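You operate a simulated robot arm through the tools that you are given. There is no shell and no other tool.

You run a simulated robot arm. Do the job below in one go: nothing can be reset, and whatever is moved stays where it is left.

JOB
Put things in order on the middle of the green bench. At the end: the white shim tube from the middle of the green bench stands where the clear bottle stood; the gold brass elbow stands on top of the silver piston; the brown small carton from the middle of the green bench stands where the black elbow stood; the black elbow is on the grey box; the clear bottle from the middle of the green bench stands where the gold brass elbow stood; whatever was shut is shut again. Leave all else as you found it, and nothing knocked over.

It is judged by the outcome, as a careful person would: the job done as asked, and still so three seconds after it is handed in. It fails if anything else is knocked over, pushed out of place, dropped, spilled or broken.

ROBOT AND FRAMES
A 6-joint arm with a two-finger parallel gripper, fixed in place. Base frame: the origin is at the foot of the arm, x ahead of it, y to its left, z up; the work surface is at about z = 720. Units: mm, rad, N and s.
With the tool pointing down near the work surface it reaches from about 220 to 620 mm from the base axis. Its first joint turns from -1.152 to 1.152 rad. Payload 2.7 kg.
Tool frame: the origin (TCP) lies between the finger pads and is the grasp point; the fingertips stand 23 mm ahead of it; z points along the fingers, y is the line along which they close. The gripper opens to 94 mm. The fingers are 38 mm wide and 10 mm thick; the gripper's body (54 by 96 mm) begins 39 mm behind the TCP.
Orientation is told as [roll, pitch, yaw] about the base's x, y, z axes, in that order, counted from this pose: with the fingers straight down and closing along the base's y, the tool's x points along the base's -x, its y along +y and its z along -z.

CONTROLS
- The arm moves only by the tool move_arm. Its argument "commands" is a list of rows, each a list of 3 entries, a list of its own where there are three numbers: the turn, a rotation vector about the tool's x, y, z in units of 8 degrees (1.0 is 8 degrees), then the shift along the tool's x, y, z in units of 25 mm (1.0 is 25 mm), then the opening, from 0 (shut) to 1 (fully open). In form: [[[wx, wy, wz], [dx, dy, dz], gripper], ...]. A call has 1 to 20 rows; each row shifts and turns the commanded pose from where the row before left it, along the tool's axes as they then stand. A call with a number of a shift or a turn outside -1 to 1 is refused whole. Rows are played at 5 a second. More than 50 mm and 0.15 rad between two rows, or a gripper value outside its range, and nothing of the call is played. A pose out of reach is approached as far as the arm can. The call stops where the force on the tool passes 40 N (or 10 N more than at its start, if that is more) or the arm is blocked; 0.2 s more then pass. The fingers move at their own pace (about 45 mm/s each) and stop on an object; they squeeze with about 37 N. The grip force told is the motor's: it shows also when the fingers shut on nothing. Time passes only in rows, and 0.2 s behind the last, so rows that do not move let the fingers close. It gives the time, the measured TCP pose, the force on the tool (base axes), the opening and the grip force at its end, in the units of the frame above (readings bear some noise), with the torque about the TCP (base axes, N m) and any sound that the robot's microphone picked up.
- Cameras (640 x 400 px; columns grow to the right, rows downward): "scene" is fixed at [70.8, -425.4, 1410]; the picture's right is [0.84, -0.55, 0.00], its down [-0.29, -0.45, -0.85] and it looks along [0.46, 0.71, -0.53] (base axes); focal length 332 px, centre (320, 200). "wrist" rides on the gripper at [86, 16, -75] in the tool frame; the picture's right is [-0.18, 0.98, 0.00], its down [-0.58, -0.11, -0.81] and it looks along [-0.79, -0.15, 0.59] (tool axes); focal length 243 px, centre (320, 200). There is no depth. A picture from a camera that has moved, and an enlarged one, comes with that camera's place and axes in the base frame and with its lens.
- capture(camera): a new picture of that camera. It takes no simulated time.
- zoom(camera, box): a new picture of the part [left, top, right, bottom] of that camera's present view, enlarged. It takes no simulated time.
- finish_job(): hands the job in; it is judged then, once.

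Nothing tells you positions but the pictures and the camera data. Unless the task says otherwise, let go and move clear before handing in.

The tools are called after "Emit:" as name(argument=value, ...) on one line, values as JSON. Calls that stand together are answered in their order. move_arm: Moves the arm, as the interface text tells. Its arguments: {"type":"object","properties":{"commands":{"type":"array","items":{"type":"array"}}},"required":["commands"]} The other tools are called the same way: capture (camera) takes a picture; zoom (camera, box) takes an enlarged picture of a part of a camera's view; finish_job () hands the job in.

At the start:

```text
clock: 0.0
tcp_pos: [431.7, 193.9, 1065.0]
ee_rot: [-0.001, -0.003, -0.001]
force: [-0.6, 1.2, -0.6]
moment: [-0.01, -0.02, 0.01]
width: 94.1
gripper_force: 0.1
```

scene: 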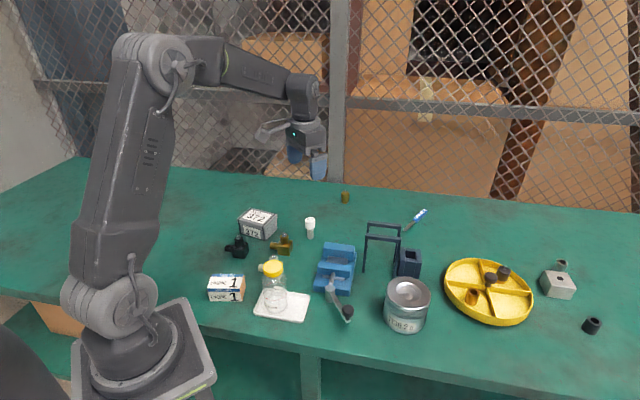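
wrist: 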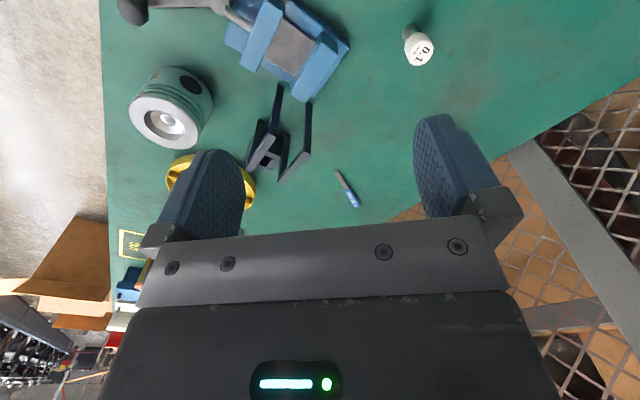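

I see a green bench with a grey box (372 label), a black elbow, a gold elbow, a white tube, a brown/white carton, a bottle on a tray, a vice, a silver piston and other items. I'll look closer before moving anything.

Emit:
zoom(camera="scene", box=[200, 180, 360, 280])

Emit:
zoom(camera="scene", box=[190, 240, 350, 340])

Emit:
zoom(camera="scene", box=[310, 200, 470, 340])

Emit:
zoom(camera="scene", box=[430, 230, 620, 350])

```text
4.00 times, centred on (280, 230) of scene
camera zoom: at [70.8, -425.4, 1410.0], right [0.84, -0.55, 0.0], down [-0.29, -0.45, -0.85], along [0.46, 0.71, -0.53], focal length 1328 px, centre (480, 80)
```

zoom: 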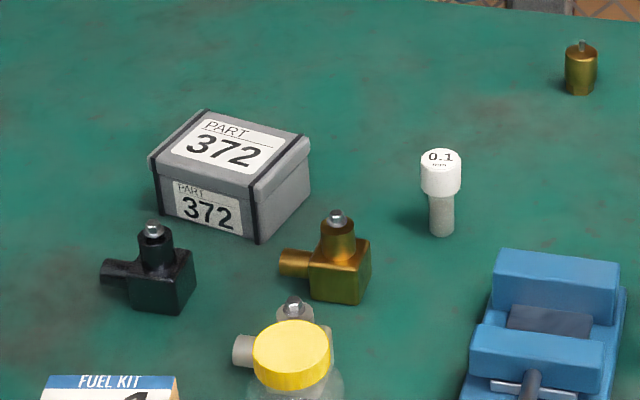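

```text
4.00 times, centred on (270, 290) of scene
camera zoom: at [70.8, -425.4, 1410.0], right [0.84, -0.55, 0.0], down [-0.29, -0.45, -0.85], along [0.46, 0.71, -0.53], focal length 1328 px, centre (520, -160)
```

zoom: 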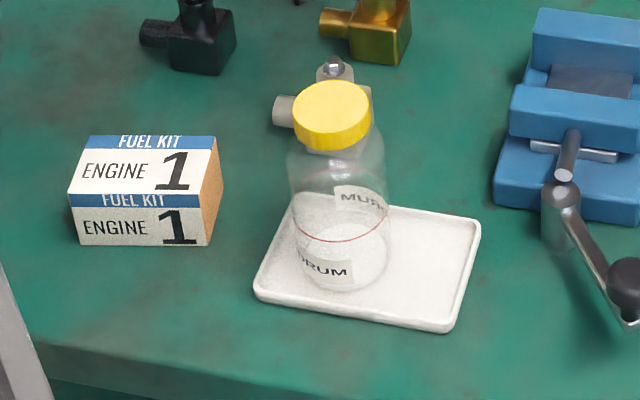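

```text
2.86 times, centred on (390, 270) of scene
camera zoom: at [70.8, -425.4, 1410.0], right [0.84, -0.55, 0.0], down [-0.29, -0.45, -0.85], along [0.46, 0.71, -0.53], focal length 948 px, centre (120, 0)
```

zoom: 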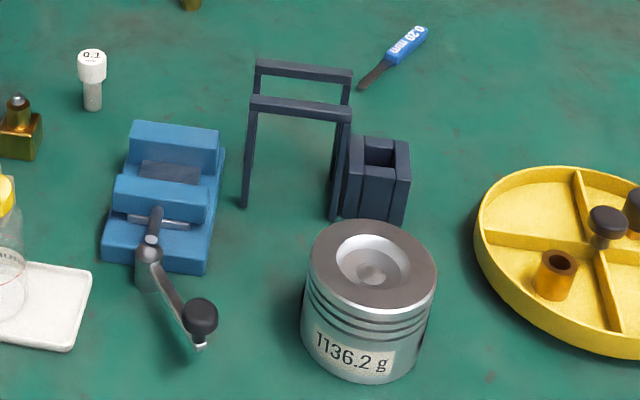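

```text
3.33 times, centred on (525, 290) of scene
camera zoom: at [70.8, -425.4, 1410.0], right [0.84, -0.55, 0.0], down [-0.29, -0.45, -0.85], along [0.46, 0.71, -0.53], focal length 1106 px, centre (-363, -100)
```

zoom: 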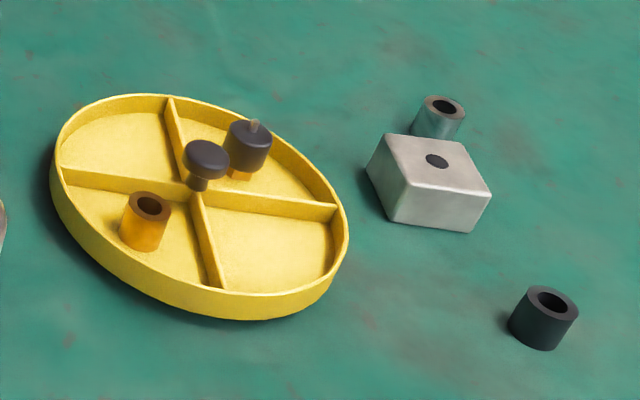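

Objects of interest by rough triangulation from the scene picture: black elbow near (295, 371), gold elbow near (413, 297), white tube near (514, 310), grey box near (390, 450), carton near (198, 227), bottle near (291, 120) and piston near (550, -88). I'll move high over the left side and look with the wrist camera.

Emit:
move_arm(commands=[[[0, 0, 0], [0.9, 0.585, 0.825], 1], [[0, 0, 0], [0.9, 0.585, 0.825], 1], [[0, 0, 0], [0.9, 0.585, 0.825], 1], [[0, 0, 0], [0.9, 0.585, 0.825], 1], [[0, 0, 0], [0.9, 0.585, 0.825], 1], [[0, 0, 0], [0.9, 0.585, 0.825], 1], [[0, 0, 0], [0.9, 0.585, 0.825], 1], [[0, 0, 0], [0.9, 0.585, 0.825], 1], [[0, 0, -0.914], [0, 0, 0], 1], [[0, 0, -0.914], [0, 0, 0], 1], [[0, 0, -0.914], [0, 0, 0], 1], [[0, 0, -0.914], [0, 0, 0], 1], [[0, 0, -0.914], [0, 0, 0], 1], [[0, 0, -0.914], [0, 0, 0], 1], [[0, 0, -0.914], [0, 0, 0], 1], [[0, 0, 0], [0, 0, 0], 1]])

Emit:
capture(camera="wrist")

Emit:
capture(camera="scene")

```text
clock: 3.4
tcp_pos: [252.7, 312.3, 898.6]
ee_rot: [-0.005, 0.0, 0.893]
force: [-0.4, -0.3, 0.5]
moment: [-0.01, 0.01, -0.02]
width: 93.9
gripper_force: 0.0
```

```text
taken
camera wrist: at [185.4, 254.2, 973.1], right [-0.65, 0.76, 0.0], down [0.45, 0.39, 0.81], along [0.61, 0.52, -0.59], focal length 243 px, centre (320, 200)
```

wrist: 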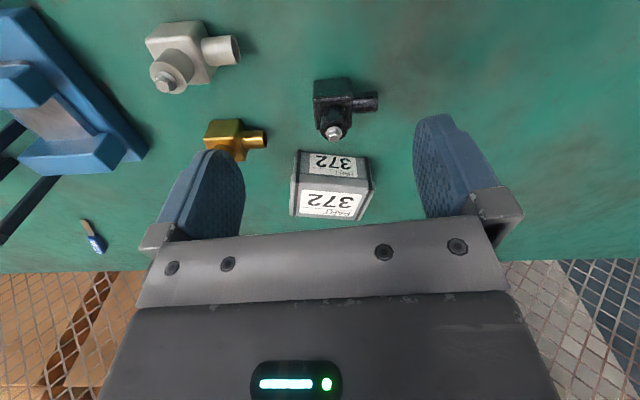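

```text
taken
```

scene: 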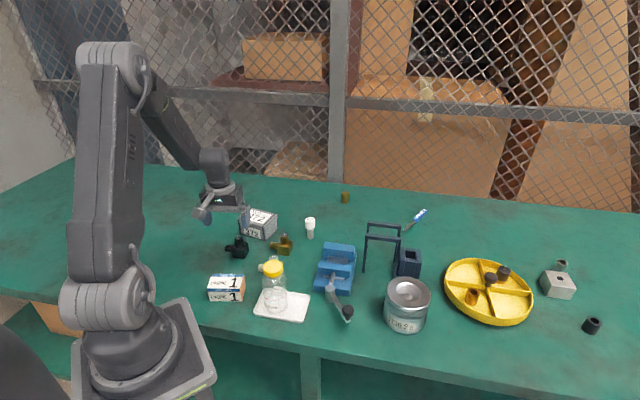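

The wrist view shows the grey elbow, gold elbow, black elbow and grey box clearly. I'll zoom in for detail.

Emit:
zoom(camera="wrist", box=[280, 60, 400, 135])

Emit:
zoom(camera="wrist", box=[260, 130, 404, 220])

Emit:
zoom(camera="wrist", box=[180, 100, 300, 175])

```text
5.33 times, centred on (340, 98) of wrist
camera zoom: at [185.4, 254.2, 973.1], right [-0.65, 0.76, 0.0], down [0.45, 0.39, 0.81], along [0.61, 0.52, -0.59], focal length 1294 px, centre (213, 747)
```

zoom: 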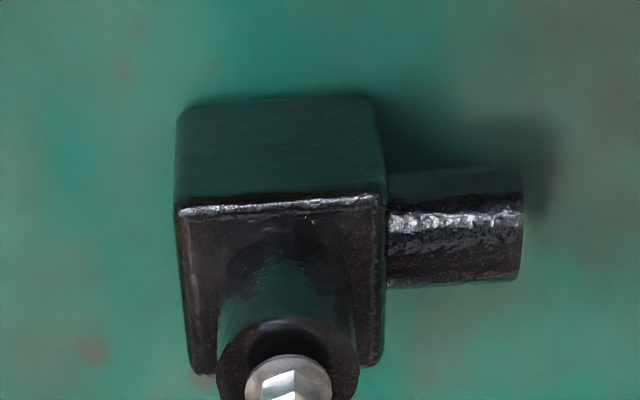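

```text
4.44 times, centred on (332, 175) of wrist
camera zoom: at [185.4, 254.2, 973.1], right [-0.65, 0.76, 0.0], down [0.45, 0.39, 0.81], along [0.61, 0.52, -0.59], focal length 1078 px, centre (267, 311)
```

zoom: 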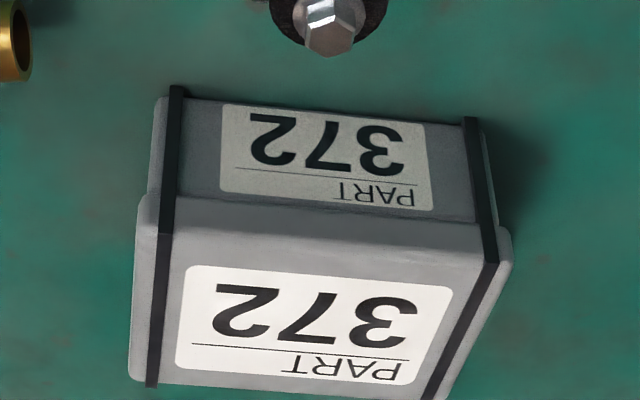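

```text
5.33 times, centred on (240, 138) of wrist
camera zoom: at [185.4, 254.2, 973.1], right [-0.65, 0.76, 0.0], down [0.45, 0.39, 0.81], along [0.61, 0.52, -0.59], focal length 1294 px, centre (747, 533)
```

zoom: 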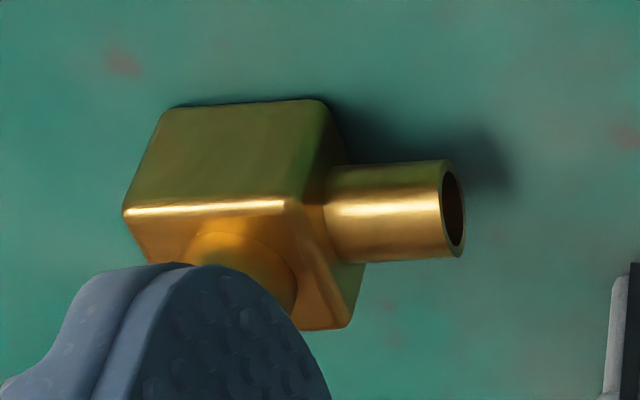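

The black elbow looks to be at about (289, 362) and the gold one at about (409, 298), both turned 45°. The grey box top is near (381, 436, 780). I'll turn the gripper so it closes along the 45° line, clear of the side stub, and hover over the black elbow.

Emit:
move_arm(commands=[[[0, 0, 0.9246], [0, 0, 0], 1], [[0, 0, 0.9246], [0, 0, 0], 1], [[0, 0, 0.9246], [0, 0, 0], 1], [[0, 0, 0.9246], [0, 0, 0], 1], [[0, 0, 0.9246], [0, 0, 0], 1], [[0, 0, 0.9246], [0, 0, 0], 1], [[0, 0, 0.9246], [0, 0, 0], 1], [[0, 0, 0.9246], [0, 0, 0], 1], [[0, 0, 0.9246], [0, 0, 0], 1], [[0, 0, 0.9246], [0, 0, 0], 1], [[0, 0, 0.9246], [0, 0, 0], 1], [[0, 0, 0.9246], [0, 0, 0], 1], [[0, 0, 0.9246], [0, 0, 0], 1], [[0, 0, 0], [0.121, 0.813, 0.381], 1], [[0, 0, 0], [0.121, 0.813, 0.381], 1], [[0, 0, 0], [0.121, 0.813, 0.381], 1], [[0, 0, 0], [0, 0, 0], 1]])

Emit:
capture(camera="wrist")

Emit:
capture(camera="scene")

```text
clock: 7.0
tcp_pos: [289.2, 361.2, 871.3]
ee_rot: [0.0, -0.002, -0.786]
force: [-0.6, -0.3, 0.1]
moment: [-0.01, 0.01, -0.01]
width: 93.9
gripper_force: 0.1
```

```text
taken
camera wrist: at [239.5, 433.5, 943.7], right [0.83, 0.56, 0.0], down [0.33, -0.49, 0.81], along [0.46, -0.67, -0.59], focal length 243 px, centre (320, 200)
```

wrist: 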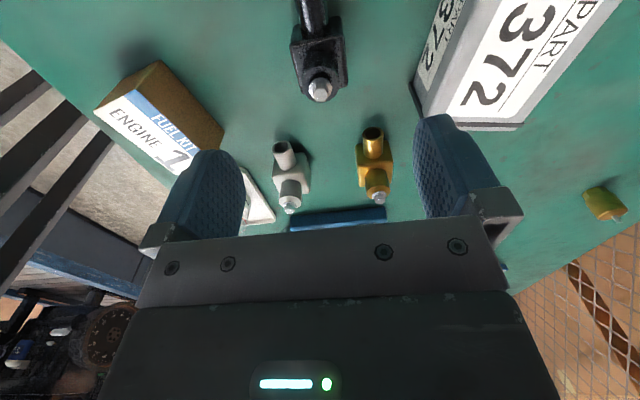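

```text
taken
```

scene: 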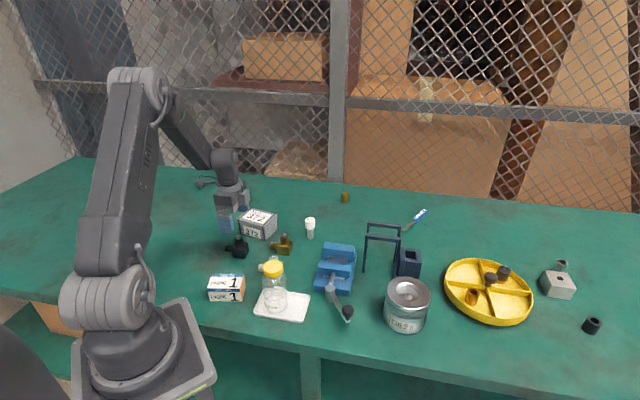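

I'm hovering over the black elbow, with the fingers straddling its line of faces. I'll zoom in to refine its place.

Emit:
zoom(camera="wrist", box=[250, 0, 410, 100])

Emit:
zoom(camera="wrist", box=[250, 110, 420, 216])

```text
4.00 times, centred on (330, 50) of wrist
camera zoom: at [239.5, 433.5, 943.7], right [0.83, 0.56, 0.0], down [0.33, -0.49, 0.81], along [0.46, -0.67, -0.59], focal length 970 px, centre (280, 800)
```

zoom: 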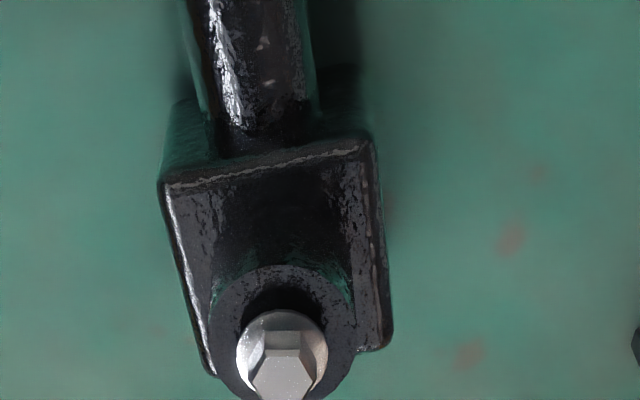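

```text
3.76 times, centred on (335, 163) of wrist
camera zoom: at [239.5, 433.5, 943.7], right [0.83, 0.56, 0.0], down [0.33, -0.49, 0.81], along [0.46, -0.67, -0.59], focal length 913 px, centre (264, 339)
```

zoom: 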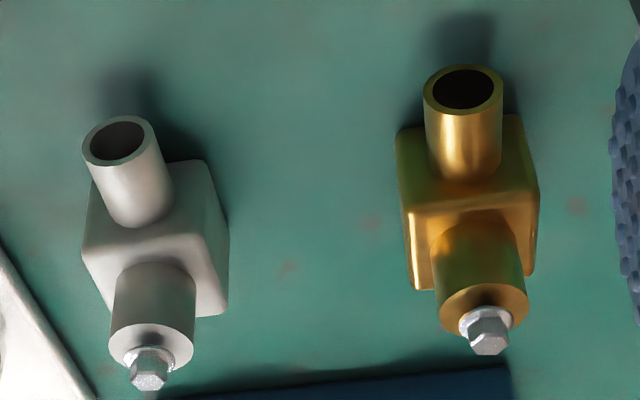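

The black elbow's cube is 36 mm and centred at about (289.4, 361.3), right below the TCP. I'll descend and grip it.

Emit:
move_arm(commands=[[[0, 0, 0], [0, 0, 0.9], 1], [[0, 0, 0], [0, 0, 0.9], 1], [[0, 0, 0], [0, 0, 0.9], 1], [[0, 0, 0], [0, 0, 0.9], 1], [[0, 0, 0], [0, 0, 0.9], 1], [[0, 0, 0], [0, 0, 0], 1], [[0, 0, 0], [0, 0, 0], 1]])

Emit:
capture(camera="wrist")

Emit:
zoom(camera="scene", box=[190, 190, 310, 280])

```text
clock: 8.6
tcp_pos: [289.0, 359.7, 757.3]
ee_rot: [0.0, -0.004, -0.788]
force: [0.0, 0.8, -0.3]
moment: [0.01, 0.04, -0.04]
width: 94.2
gripper_force: 0.1
```

```text
taken
camera wrist: at [238.9, 432.8, 831.2], right [0.83, 0.56, 0.0], down [0.33, -0.49, 0.81], along [0.46, -0.67, -0.59], focal length 243 px, centre (320, 200)
```

wrist: 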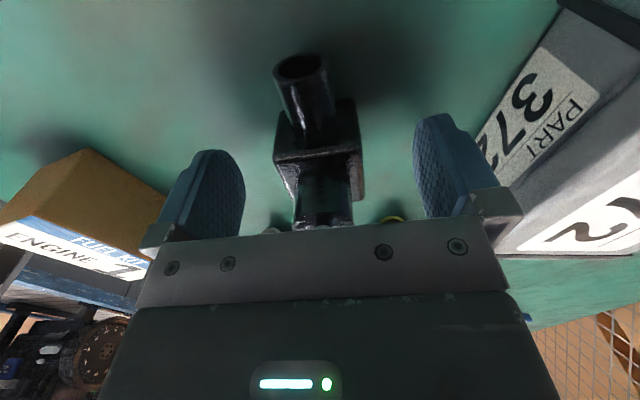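

```text
4.44 times, centred on (250, 235) of scene
camera zoom: at [70.8, -425.4, 1410.0], right [0.84, -0.55, 0.0], down [-0.29, -0.45, -0.85], along [0.46, 0.71, -0.53], focal length 1475 px, centre (631, 44)
```

zoom: 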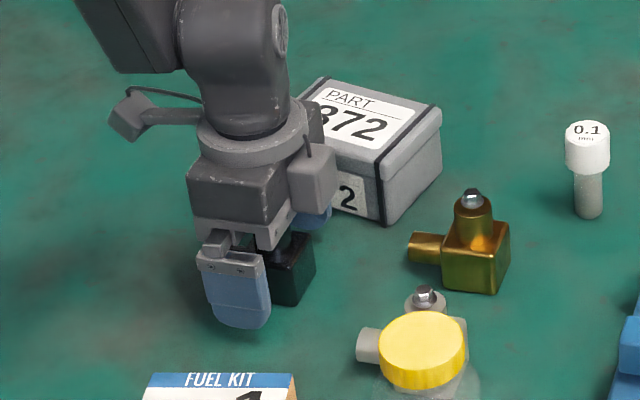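

The fingers straddle the cube with room on both sides and no contact force. I'll close now.

Emit:
move_arm(commands=[[[0, 0, 0], [0, 0, 0], 0], [[0, 0, 0], [0, 0, 0], 0], [[0, 0, 0], [0, 0, 0], 0], [[0, 0, 0], [0, 0, 0], 0], [[0, 0, 0], [0, 0, 0], 0], [[0, 0, 0], [0, 0, 0], 0]])

Emit:
capture(camera="wrist")

```text
clock: 10.0
tcp_pos: [288.5, 360.4, 758.2]
ee_rot: [0.002, -0.004, -0.786]
force: [1.3, 1.1, 1.8]
moment: [0.06, -0.03, 0.03]
width: 39.3
gripper_force: 37.0
```

```text
taken
camera wrist: at [239.0, 433.0, 831.6], right [0.83, 0.56, 0.0], down [0.33, -0.49, 0.81], along [0.46, -0.67, -0.59], focal length 243 px, centre (320, 200)
```

wrist: 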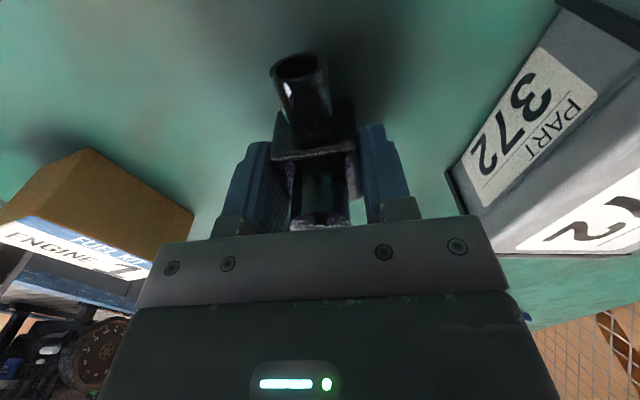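

The grip reads 39 mm wide at 37 N, so the elbow is held. I'll lift it 100 mm straight up and check the box position.

Emit:
move_arm(commands=[[[0, 0, 0], [0, 0, -0.5], 0], [[0, 0, 0], [0, 0, -1], 0], [[0, 0, 0], [0, 0, -1], 0], [[0, 0, 0], [0, 0, -1], 0], [[0, 0, 0], [0, 0, -0.7], 0], [[0, 0, 0], [0, 0, 0], 0]])

Emit:
capture(camera="wrist")

Emit:
zoom(camera="scene", box=[190, 170, 310, 260])

```text
clock: 11.4
tcp_pos: [289.4, 359.9, 862.9]
ee_rot: [0.0, -0.003, -0.788]
force: [0.2, 0.3, -3.6]
moment: [0.01, 0.0, 0.02]
width: 10.2
gripper_force: 36.9
```

```text
taken
camera wrist: at [239.4, 432.4, 937.0], right [0.83, 0.56, 0.0], down [0.33, -0.49, 0.81], along [0.46, -0.67, -0.59], focal length 243 px, centre (320, 200)
```

wrist: 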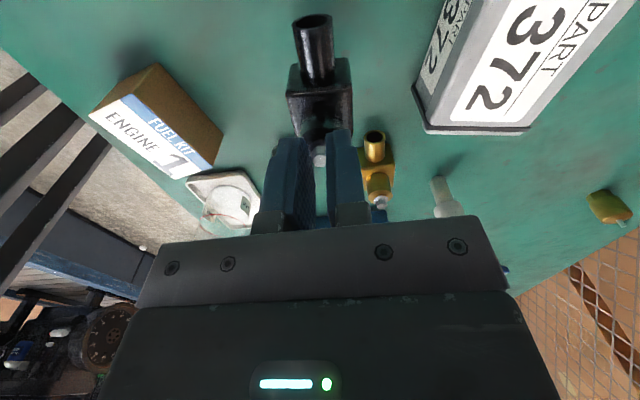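

```text
4.44 times, centred on (250, 215) of scene
camera zoom: at [70.9, -425.4, 1410.0], right [0.84, -0.55, 0.0], down [-0.29, -0.45, -0.85], along [0.46, 0.71, -0.53], focal length 1475 px, centre (631, 133)
```

zoom: 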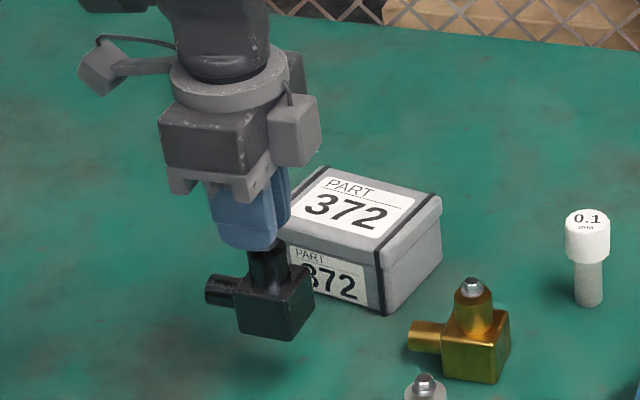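

The elbow slid down in the grip; the fingers now hold the small bolt on its top (10 mm), and it hangs upright. I'll check how it hangs before moving on.

Emit:
zoom(camera="wrist", box=[250, 0, 410, 240])

Emit:
zoom(camera="scene", box=[220, 200, 280, 250])

```text
1.67 times, centred on (330, 120) of wrist
camera zoom: at [239.4, 432.4, 937.0], right [0.83, 0.56, 0.0], down [0.33, -0.49, 0.81], along [0.46, -0.67, -0.59], focal length 404 px, centre (303, 333)
```

zoom: 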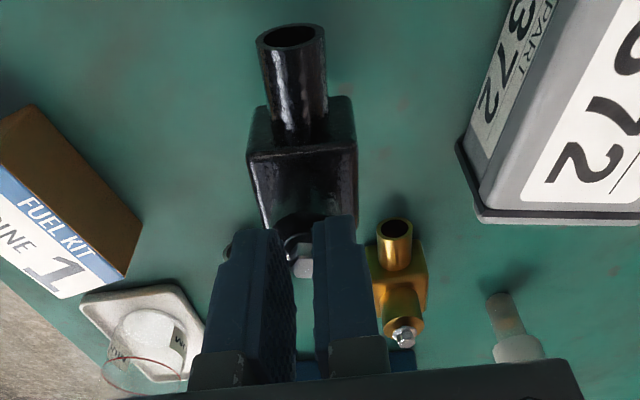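

```text
8.00 times, centred on (250, 225) of scene
camera zoom: at [70.9, -425.4, 1410.0], right [0.84, -0.55, 0.0], down [-0.29, -0.45, -0.85], along [0.46, 0.71, -0.53], focal length 2655 px, centre (880, 0)
```

zoom: 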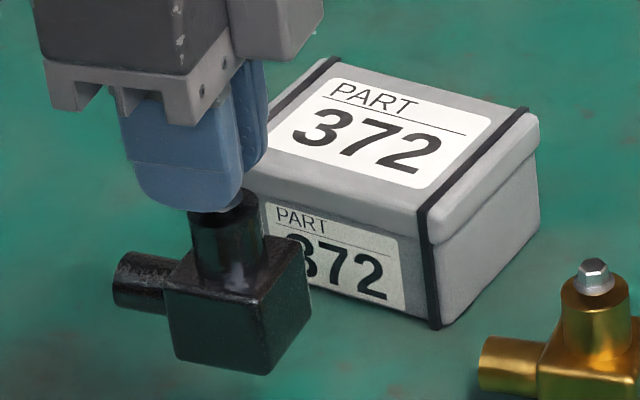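

It hangs by the very tips on the bolt. I'd rather set it back down where it was and take a firmer hold, so I'll lower it gently.

Emit:
move_arm(commands=[[[0, 0, 0], [0, 0, 0.3], 0], [[0, 0, 0], [0, 0, 0.3], 0], [[0, 0, 0], [0, 0, 0.3], 0], [[0, 0, 0], [0, 0, 0.3], 0], [[0, 0, 0], [0, 0, 0.2], 0], [[0, 0, 0], [0, 0, 0], 0]])

Emit:
zoom(camera="scene", box=[220, 210, 280, 260])

Emit:
zoom(camera="wrist", box=[250, 0, 410, 240])

```text
clock: 12.8
tcp_pos: [288.3, 360.3, 829.3]
ee_rot: [0.0, -0.003, -0.787]
force: [0.4, -0.2, -3.7]
moment: [-0.03, 0.03, 0.0]
width: 10.3
gripper_force: 37.2
```

```text
8.00 times, centred on (250, 235) of scene
camera zoom: at [70.9, -425.3, 1410.0], right [0.84, -0.55, 0.0], down [-0.29, -0.45, -0.85], along [0.46, 0.71, -0.53], focal length 2655 px, centre (880, -80)
```

zoom: 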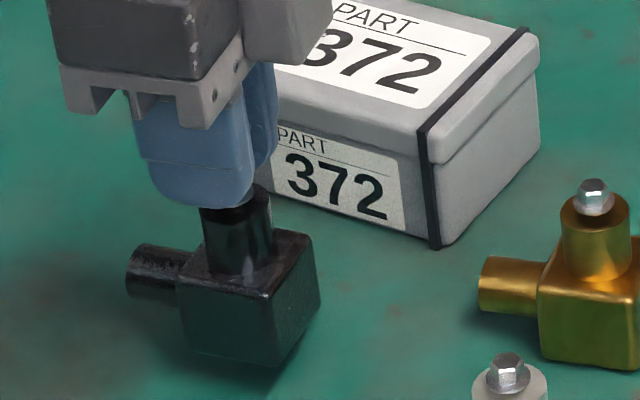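

```text
1.67 times, centred on (330, 120) of wrist
camera zoom: at [239.1, 433.0, 902.2], right [0.83, 0.56, 0.0], down [0.33, -0.49, 0.81], along [0.46, -0.67, -0.59], focal length 404 px, centre (303, 333)
```

zoom: 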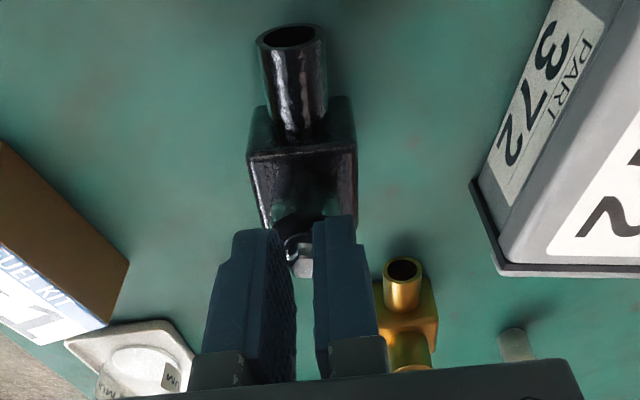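

The hold is steady at the bolt, the view hasn't changed between heights, and the elbow hangs upright. I'll raise it gently until it clears the box top, then carry it slowly over the box.

Emit:
move_arm(commands=[[[0, 0, 0], [0, 0, -0.2], 0], [[0, 0, 0], [0, 0, -0.4], 0], [[0, 0, 0], [0, 0, -0.4], 0], [[0, 0, 0], [0, 0, -0.4], 0], [[0, 0, 0], [0, 0, -0.4], 0], [[0, 0, 0], [0, 0, -0.4], 0], [[0, 0, 0], [0, 0, -0.4], 0], [[0, 0, 0], [0, 0, -0.4], 0], [[0, 0, 0], [0, 0, -0.2], 0], [[0, 0, 0], [0, 0, 0], 0]])

Emit:
capture(camera="wrist")

```text
clock: 15.0
tcp_pos: [288.0, 360.8, 907.9]
ee_rot: [0.0, -0.004, -0.786]
force: [0.2, -0.1, -3.1]
moment: [-0.03, 0.02, 0.0]
width: 10.4
gripper_force: 36.2
```

```text
taken
camera wrist: at [238.8, 433.7, 982.2], right [0.83, 0.56, 0.0], down [0.33, -0.49, 0.81], along [0.46, -0.67, -0.59], focal length 243 px, centre (320, 200)
```

wrist: 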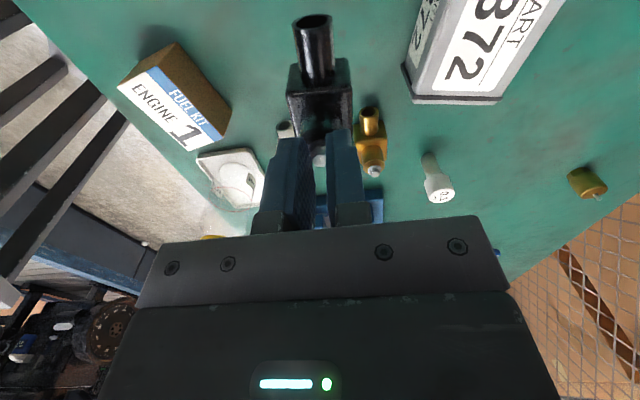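

It's still firmly held with its bottom clear of the box's height. I'll move slowly over the box's centre.

Emit:
move_arm(commands=[[[0, 0, 0], [-0.023, 0.2, 0], 0], [[0, 0, 0], [-0.045, 0.4, 0], 0], [[0, 0, 0], [-0.045, 0.4, 0], 0], [[0, 0, 0], [-0.045, 0.4, 0], 0], [[0, 0, 0], [-0.045, 0.4, 0], 0], [[0, 0, 0], [-0.045, 0.4, 0], 0], [[0, 0, 0], [-0.045, 0.4, 0], 0], [[0, 0, 0], [-0.045, 0.4, 0], 0], [[0, 0, 0], [-0.045, 0.4, 0], 0], [[0, 0, 0], [-0.045, 0.4, 0], 0], [[0, 0, 0], [-0.045, 0.4, 0], 0], [[0, 0, 0], [-0.045, 0.4, 0], 0], [[0, 0, 0], [-0.023, 0.25, 0], 0], [[0, 0, 0], [0, 0, 0], 0], [[0, 0, 0], [0, 0, 0], 0]])

Emit:
capture(camera="wrist")

Emit:
zoom(camera="scene", box=[200, 160, 320, 260])

```text
clock: 18.2
tcp_pos: [384.1, 436.8, 908.7]
ee_rot: [0.0, -0.003, -0.787]
force: [-0.5, -0.8, -3.7]
moment: [0.01, 0.02, -0.02]
width: 10.3
gripper_force: 36.9
```

```text
taken
camera wrist: at [334.6, 509.8, 982.0], right [0.83, 0.56, 0.0], down [0.33, -0.49, 0.81], along [0.46, -0.67, -0.59], focal length 243 px, centre (320, 200)
```

wrist: 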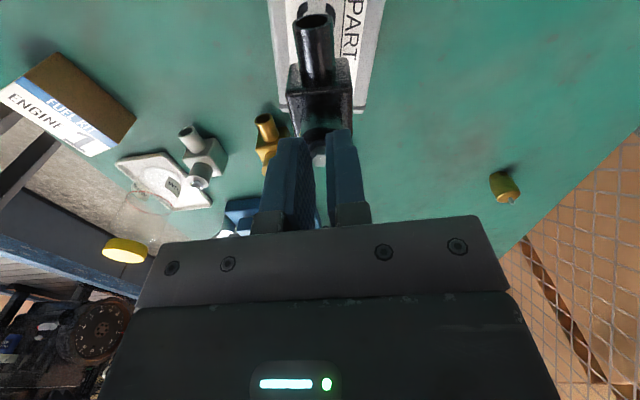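

```text
4.00 times, centred on (260, 210) of scene
camera zoom: at [70.9, -425.3, 1410.0], right [0.84, -0.55, 0.0], down [-0.29, -0.45, -0.85], along [0.46, 0.71, -0.53], focal length 1328 px, centre (560, 160)
```

zoom: 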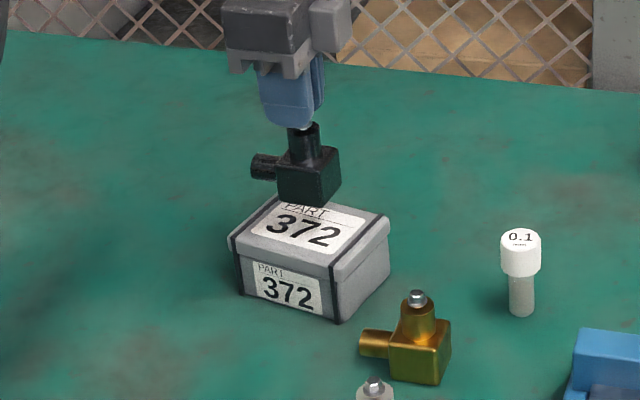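

The elbow hangs over the middle of the box lid, and the far edge of the lid is about 52 mm beyond. I'll lower slowly toward the lid.

Emit:
move_arm(commands=[[[0, 0, 0], [0, 0, 0.3], 0], [[0, 0, 0], [0, 0, 0.3], 0], [[0, 0, 0], [0, 0, 0.3], 0], [[0, 0, 0], [0, 0, 0.1], 0], [[0, 0, 0], [0, 0, 0], 0]])

Emit:
zoom(camera="scene", box=[220, 180, 300, 250])

Emit:
zoom(camera="wrist", box=[230, 0, 410, 240])

```text
clock: 19.4
tcp_pos: [384.8, 437.5, 883.0]
ee_rot: [0.001, -0.005, -0.789]
force: [0.5, 0.3, -3.0]
moment: [-0.01, -0.03, 0.01]
width: 10.4
gripper_force: 37.2
```

```text
5.71 times, centred on (260, 215) of scene
camera zoom: at [70.9, -425.3, 1410.0], right [0.84, -0.55, 0.0], down [-0.29, -0.45, -0.85], along [0.46, 0.71, -0.53], focal length 1897 px, centre (663, 114)
```

zoom: 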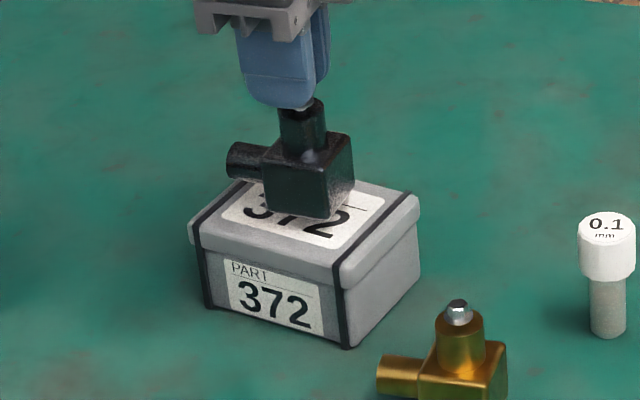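

```text
1.67 times, centred on (320, 120) of wrist
camera zoom: at [334.5, 509.4, 956.9], right [0.83, 0.56, 0.0], down [0.33, -0.49, 0.81], along [0.46, -0.67, -0.59], focal length 404 px, centre (320, 333)
```

zoom: 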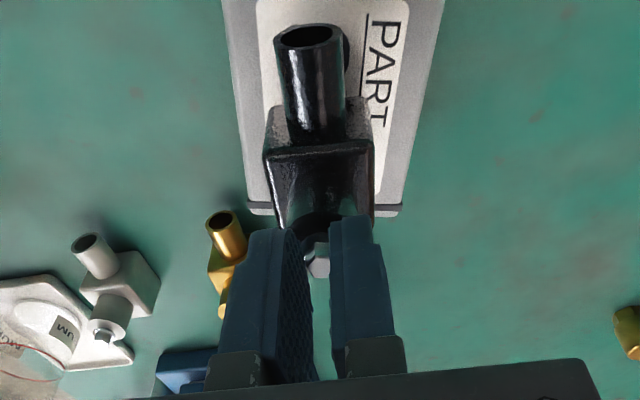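

Emit:
move_arm(commands=[[[0, 0, 0], [0, 0, 0.1], 0], [[0, 0, 0], [0, 0, 0.1], 0], [[0, 0, 0], [0, 0, 0.1], 0], [[0, 0, 0], [0, 0, 0], 0]])

Emit:
zoom(camera="scene", box=[220, 180, 300, 250])

```text
clock: 20.4
tcp_pos: [385.0, 436.2, 876.4]
ee_rot: [0.0, -0.003, -0.786]
force: [-0.5, -0.2, -3.3]
moment: [0.01, -0.04, 0.01]
width: 10.1
gripper_force: 36.8
```

```text
5.71 times, centred on (260, 215) of scene
camera zoom: at [70.9, -425.3, 1410.0], right [0.84, -0.55, 0.0], down [-0.29, -0.45, -0.85], along [0.46, 0.71, -0.53], focal length 1897 px, centre (663, 114)
```

zoom: 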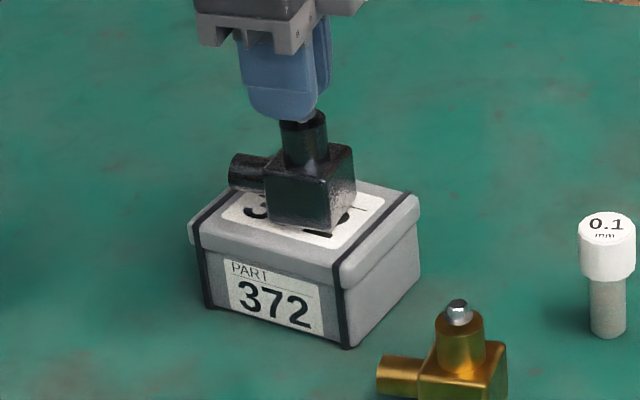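

Emit:
move_arm(commands=[[[0, 0, 0], [0, 0, 0.08], 0], [[0, 0, 0], [0, 0, 0.08], 0], [[0, 0, 0], [0, 0, 0], 0]])

```text
clock: 21.2
tcp_pos: [385.4, 436.6, 873.8]
ee_rot: [0.002, -0.002, -0.788]
force: [-1.7, -2.0, 8.9]
moment: [0.0, 0.06, -0.03]
width: 10.4
gripper_force: 37.1
```

Contact shows: the force turned to +9 N. I'll ease back 1 mm and let go.

Emit:
move_arm(commands=[[[0, 0, 0], [0, 0, -0.05], 0], [[0, 0, 0], [0, 0, 0], 0.11], [[0, 0, 0], [0, 0, 0], 0.2], [[0, 0, 0], [0, 0, 0], 0.35], [[0, 0, 0], [0, 0, 0], 0.45], [[0, 0, 0], [0, 0, 0], 0.45]])

Emit:
zoom(camera="scene", box=[220, 180, 300, 250])

Emit:
zoom(camera="wrist", box=[230, 0, 410, 240])

```text
clock: 22.6
tcp_pos: [384.2, 436.9, 873.0]
ee_rot: [-0.001, -0.003, -0.785]
force: [0.8, 0.1, -0.7]
moment: [0.0, 0.02, -0.03]
width: 42.3
gripper_force: 0.1
```

```text
5.71 times, centred on (260, 215) of scene
camera zoom: at [70.8, -425.4, 1410.0], right [0.84, -0.55, 0.0], down [-0.29, -0.45, -0.85], along [0.46, 0.71, -0.53], focal length 1897 px, centre (663, 114)
```

zoom: 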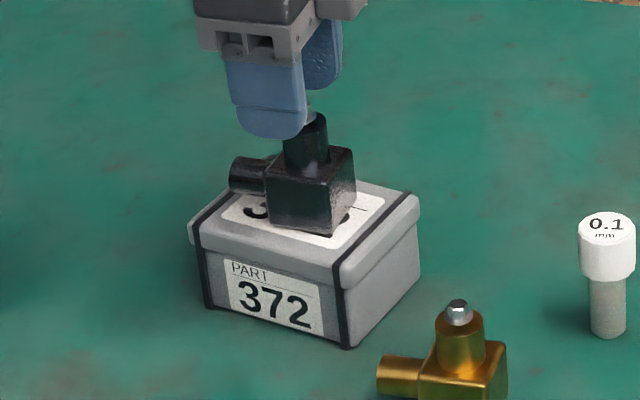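

```text
1.67 times, centred on (320, 120) of wrist
camera zoom: at [334.4, 509.2, 946.9], right [0.83, 0.56, 0.0], down [0.33, -0.49, 0.81], along [0.46, -0.67, -0.59], focal length 404 px, centre (320, 333)
```

zoom: 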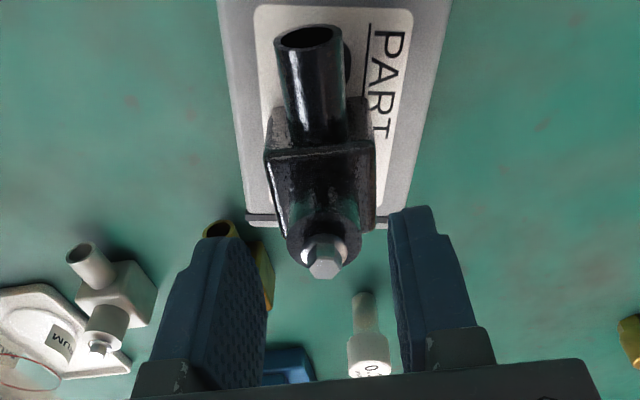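

The black elbow stands on the grey box, on its flat base. I'll rise clear and move above the gold elbow at about (409, 298).

Emit:
move_arm(commands=[[[0, 0, 0], [0, 0, -0.5], 0.45], [[0, 0, 0], [0, 0, -1], 0.45], [[0, 0, 0], [0, 0, -1], 0.45], [[0, 0, 0], [0, 0, -1], 0.45], [[0, 0, 0], [-0.924, -0.646, 0], 0.45], [[0, 0, 0], [-0.924, -0.646, 0], 0.45], [[0, 0, 0], [-0.924, -0.646, 0], 0.45], [[0, 0, 0], [-0.924, -0.646, 0], 0.45], [[0, 0, 0], [-0.924, -0.646, 0], 0.45], [[0, 0, 0], [0, 0, 0.8], 0.45], [[0, 0, 0], [0, 0, 0.8], 0.45], [[0, 0, 0], [0, 0, 0.8], 0.45], [[0, 0, 0], [0, 0, 0.8], 0.45], [[0, 0, 0], [0, 0, 0], 0.45]])

Emit:
capture(camera="wrist")

Emit:
capture(camera="scene")

```text
clock: 25.6
tcp_pos: [408.5, 296.9, 880.6]
ee_rot: [0.0, -0.003, -0.786]
force: [-0.2, -0.1, -0.1]
moment: [-0.01, 0.03, 0.0]
width: 42.3
gripper_force: 0.0
```

```text
taken
camera wrist: at [358.7, 369.9, 954.2], right [0.83, 0.56, 0.0], down [0.33, -0.49, 0.81], along [0.46, -0.67, -0.59], focal length 243 px, centre (320, 200)
```

wrist: 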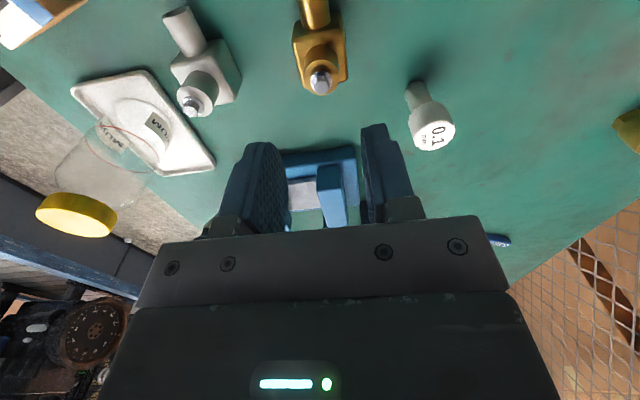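

```text
taken
```

scene: 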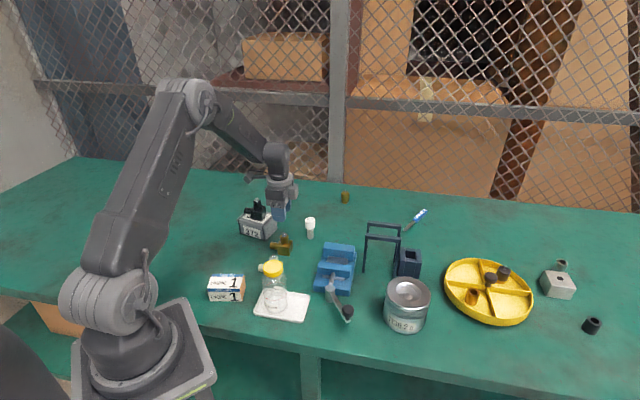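

Emit:
zoom(camera="wrist", box=[240, 0, 400, 100])

Emit:
zoom(camera="wrist", box=[380, 60, 480, 160])

Emit:
zoom(camera="wrist", box=[20, 50, 240, 250])

```text
4.00 times, centred on (320, 50) of wrist
camera zoom: at [358.7, 369.9, 954.2], right [0.83, 0.56, 0.0], down [0.33, -0.49, 0.81], along [0.46, -0.67, -0.59], focal length 970 px, centre (320, 800)
```

zoom: 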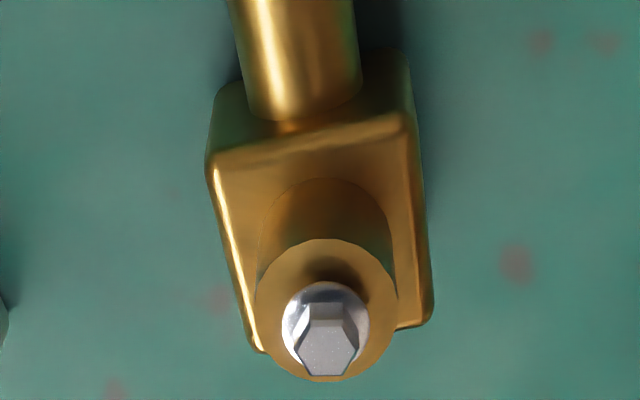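

```text
4.00 times, centred on (430, 110) of wrist
camera zoom: at [358.7, 369.9, 954.2], right [0.83, 0.56, 0.0], down [0.33, -0.49, 0.81], along [0.46, -0.67, -0.59], focal length 970 px, centre (-120, 560)
```

zoom: 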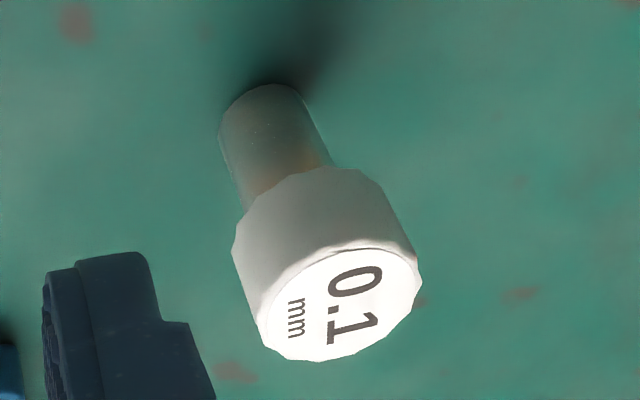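

```text
2.00 times, centred on (130, 150) of wrist
camera zoom: at [358.7, 369.9, 954.2], right [0.83, 0.56, 0.0], down [0.33, -0.49, 0.81], along [0.46, -0.67, -0.59], focal length 485 px, centre (700, 300)
```

zoom: 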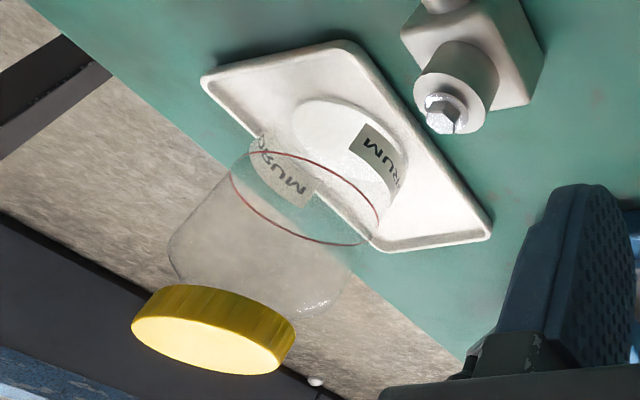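

The gold elbow's bolt is below the gripper, with the stub top near z 780 and the bolt top near 792. Since the bolt held well on the black one, I'll grip the gold one there too, with a deeper bite.

Emit:
move_arm(commands=[[[0, 0, 0], [0, 0.042, 0.7], 0.45], [[0, 0, 0], [0, 0, 0.7], 0.45], [[0, 0, 0], [0, 0, 0.7], 0.45], [[0, 0, 0], [0, 0, 0.5], 0.45], [[0, 0, 0], [0, 0, 0.3], 0.45], [[0, 0, 0], [0, 0, 0], 0.45]])

Emit:
zoom(camera="wrist", box=[220, 0, 420, 240])

Emit:
zoom(camera="scene", box=[250, 200, 330, 270])

```text
clock: 27.0
tcp_pos: [410.3, 299.4, 808.0]
ee_rot: [0.004, -0.003, -0.788]
force: [-0.9, 0.3, -0.1]
moment: [-0.02, -0.03, -0.01]
width: 42.1
gripper_force: 0.0
```

```text
1.67 times, centred on (320, 120) of wrist
camera zoom: at [359.8, 370.9, 882.1], right [0.83, 0.56, 0.0], down [0.33, -0.49, 0.81], along [0.46, -0.67, -0.59], focal length 404 px, centre (320, 333)
```

zoom: 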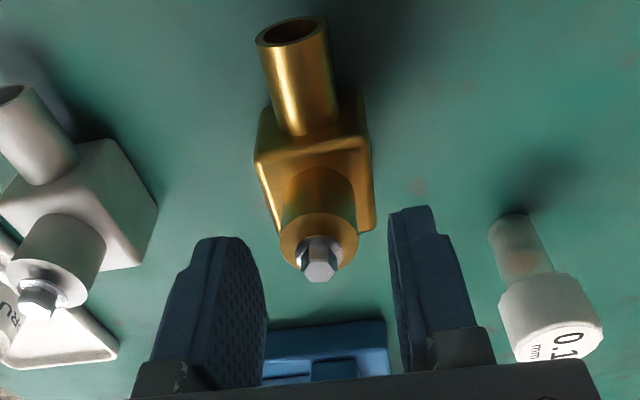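

```text
5.71 times, centred on (290, 235) of scene
camera zoom: at [70.8, -425.4, 1410.0], right [0.84, -0.55, 0.0], down [-0.29, -0.45, -0.85], along [0.46, 0.71, -0.53], focal length 1897 px, centre (491, 0)
```

zoom: 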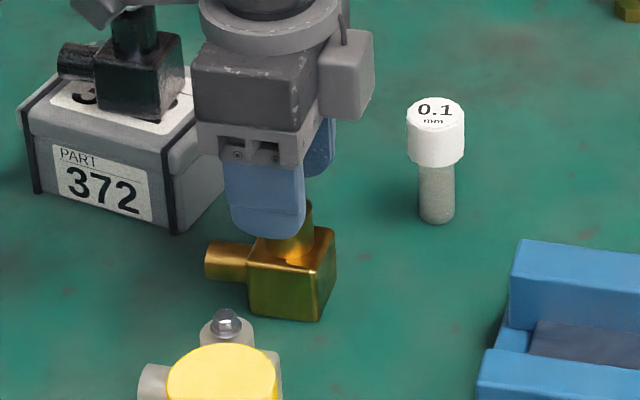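

Emit:
move_arm(commands=[[[0, 0, 0], [0, 0, 0], 0.25], [[0, 0, 0], [0, 0, 0], 0.1], [[0, 0, 0], [0, 0, 0], 0], [[0, 0, 0], [0, 0, 0], 0], [[0, 0, 0], [0, 0, 0], 0], [[0, 0, 0], [0, 0, 0], 0]])

Emit:
zoom(camera="wrist", box=[220, 0, 420, 240])

```text
clock: 28.4
tcp_pos: [410.3, 297.1, 808.7]
ee_rot: [0.002, -0.003, -0.789]
force: [-0.7, -1.0, -0.5]
moment: [-0.06, 0.06, 0.02]
width: 10.1
gripper_force: 37.0
```

```text
1.67 times, centred on (320, 120) of wrist
camera zoom: at [359.6, 370.8, 882.2], right [0.83, 0.56, 0.0], down [0.33, -0.49, 0.81], along [0.46, -0.67, -0.59], focal length 404 px, centre (320, 333)
```

zoom: 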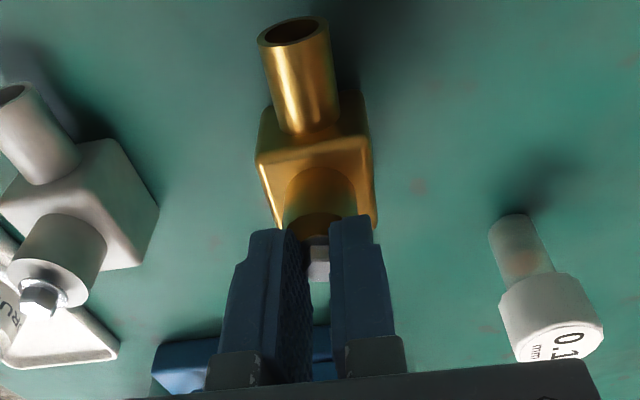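

Gripped on the bolt at 10.1 mm. I'll lift slowly and check that it holds.

Emit:
move_arm(commands=[[[0, 0, 0], [0, 0, -0.2], 0], [[0, 0, 0], [0, 0, -0.4], 0], [[0, 0, 0], [0, 0, -0.4], 0], [[0, 0, 0], [0, 0, -0.4], 0], [[0, 0, 0], [0, 0, -0.2], 0], [[0, 0, 0], [0, 0, 0], 0]])

Emit:
zoom(camera="wrist", box=[220, 0, 420, 240])

Emit:
zoom(camera="scene", box=[250, 190, 330, 260])

```text
clock: 29.8
tcp_pos: [408.9, 298.1, 848.3]
ee_rot: [-0.001, -0.005, -0.788]
force: [-1.0, 0.9, -3.5]
moment: [-0.03, -0.02, -0.02]
width: 10.3
gripper_force: 36.6
```

```text
1.67 times, centred on (320, 120) of wrist
camera zoom: at [359.4, 371.0, 922.1], right [0.83, 0.56, 0.0], down [0.33, -0.49, 0.81], along [0.46, -0.67, -0.59], focal length 404 px, centre (320, 333)
```

zoom: 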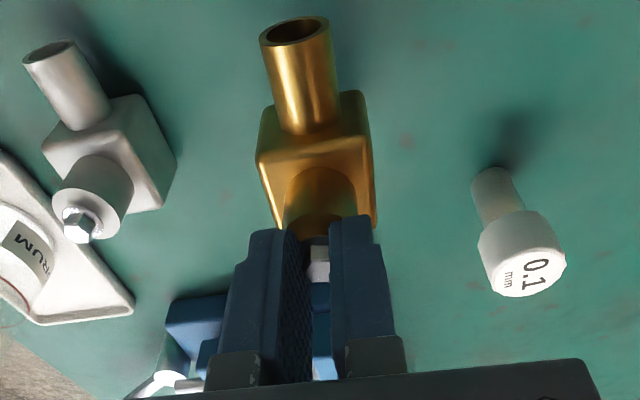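

```text
5.71 times, centred on (290, 225) of scene
camera zoom: at [70.9, -425.4, 1410.0], right [0.84, -0.55, 0.0], down [-0.29, -0.45, -0.85], along [0.46, 0.71, -0.53], focal length 1897 px, centre (491, 57)
```

zoom: 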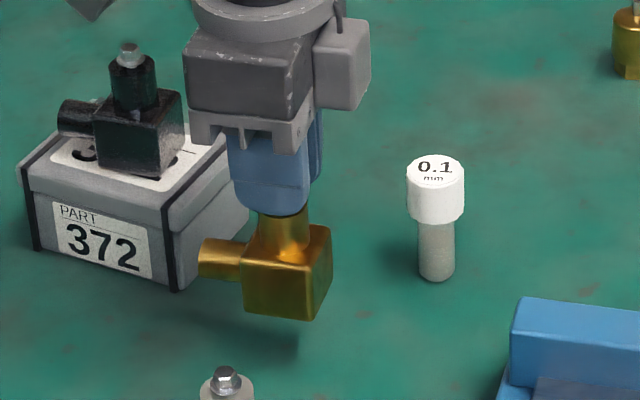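

It holds without slipping, with the bottom 88 mm below the TCP. I'll raise it well above everything and carry it to the right for a look at the piston.

Emit:
move_arm(commands=[[[0, 0, 0], [0, 0, -0.3], 0], [[0, 0, 0], [0, 0, -0.5], 0], [[0, 0, 0], [0, 0, -0.5], 0], [[0, 0, 0], [0, 0, -0.5], 0], [[0, 0, 0], [0, 0, -0.5], 0], [[0, 0, 0], [0, 0, -0.5], 0], [[0, 0, 0], [0, 0, -0.5], 0], [[0, 0, 0], [0, 0, -0.5], 0], [[0, 0, 0], [0, 0, -0.4], 0], [[0, 0, 0], [0, 0, -0.1], 0], [[0, 0, 0], [-0.2, -0.19, 0], 0], [[0, 0, 0], [-0.4, -0.38, 0], 0], [[0, 0, 0], [-0.45, -0.425, 0], 0], [[0, 0, 0], [-0.45, -0.425, 0], 0], [[0, 0, 0], [-0.45, -0.425, 0], 0], [[0, 0, 0], [-0.45, -0.425, 0], 0], [[0, 0, 0], [-0.45, -0.425, 0], 0], [[0, 0, 0], [-0.4, -0.38, 0], 0], [[0, 0, 0], [-0.2, -0.19, 0], 0], [[0, 0, 0], [0, 0, 0], 0]])

Emit:
capture(camera="wrist")

Emit:
capture(camera="scene")

```text
clock: 34.0
tcp_pos: [412.3, 179.3, 956.4]
ee_rot: [-0.001, -0.003, -0.787]
force: [0.6, -0.3, -2.8]
moment: [-0.02, 0.0, 0.01]
width: 10.4
gripper_force: 36.9
```

```text
taken
camera wrist: at [362.6, 252.5, 1030.1], right [0.83, 0.56, 0.0], down [0.33, -0.49, 0.81], along [0.46, -0.67, -0.59], focal length 243 px, centre (320, 200)
```

wrist: 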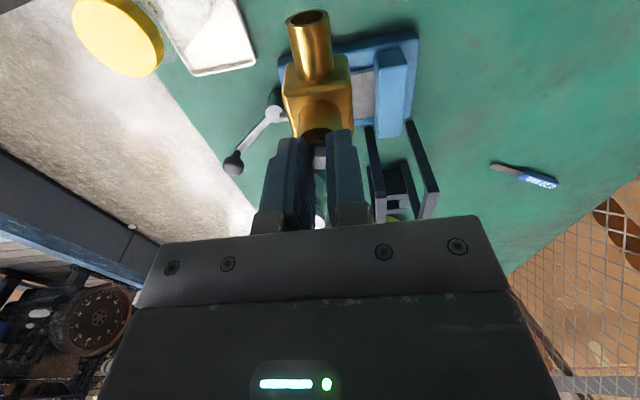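

```text
taken
```

scene: 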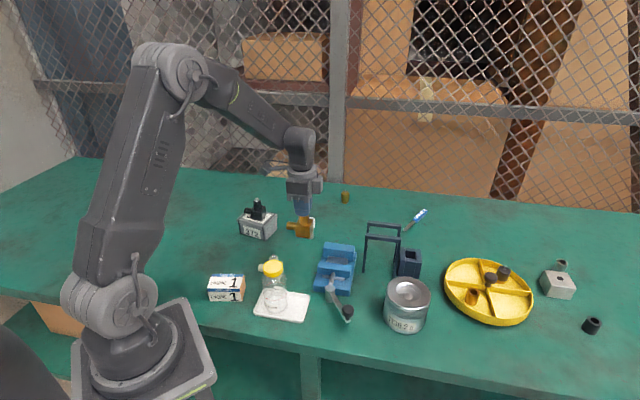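

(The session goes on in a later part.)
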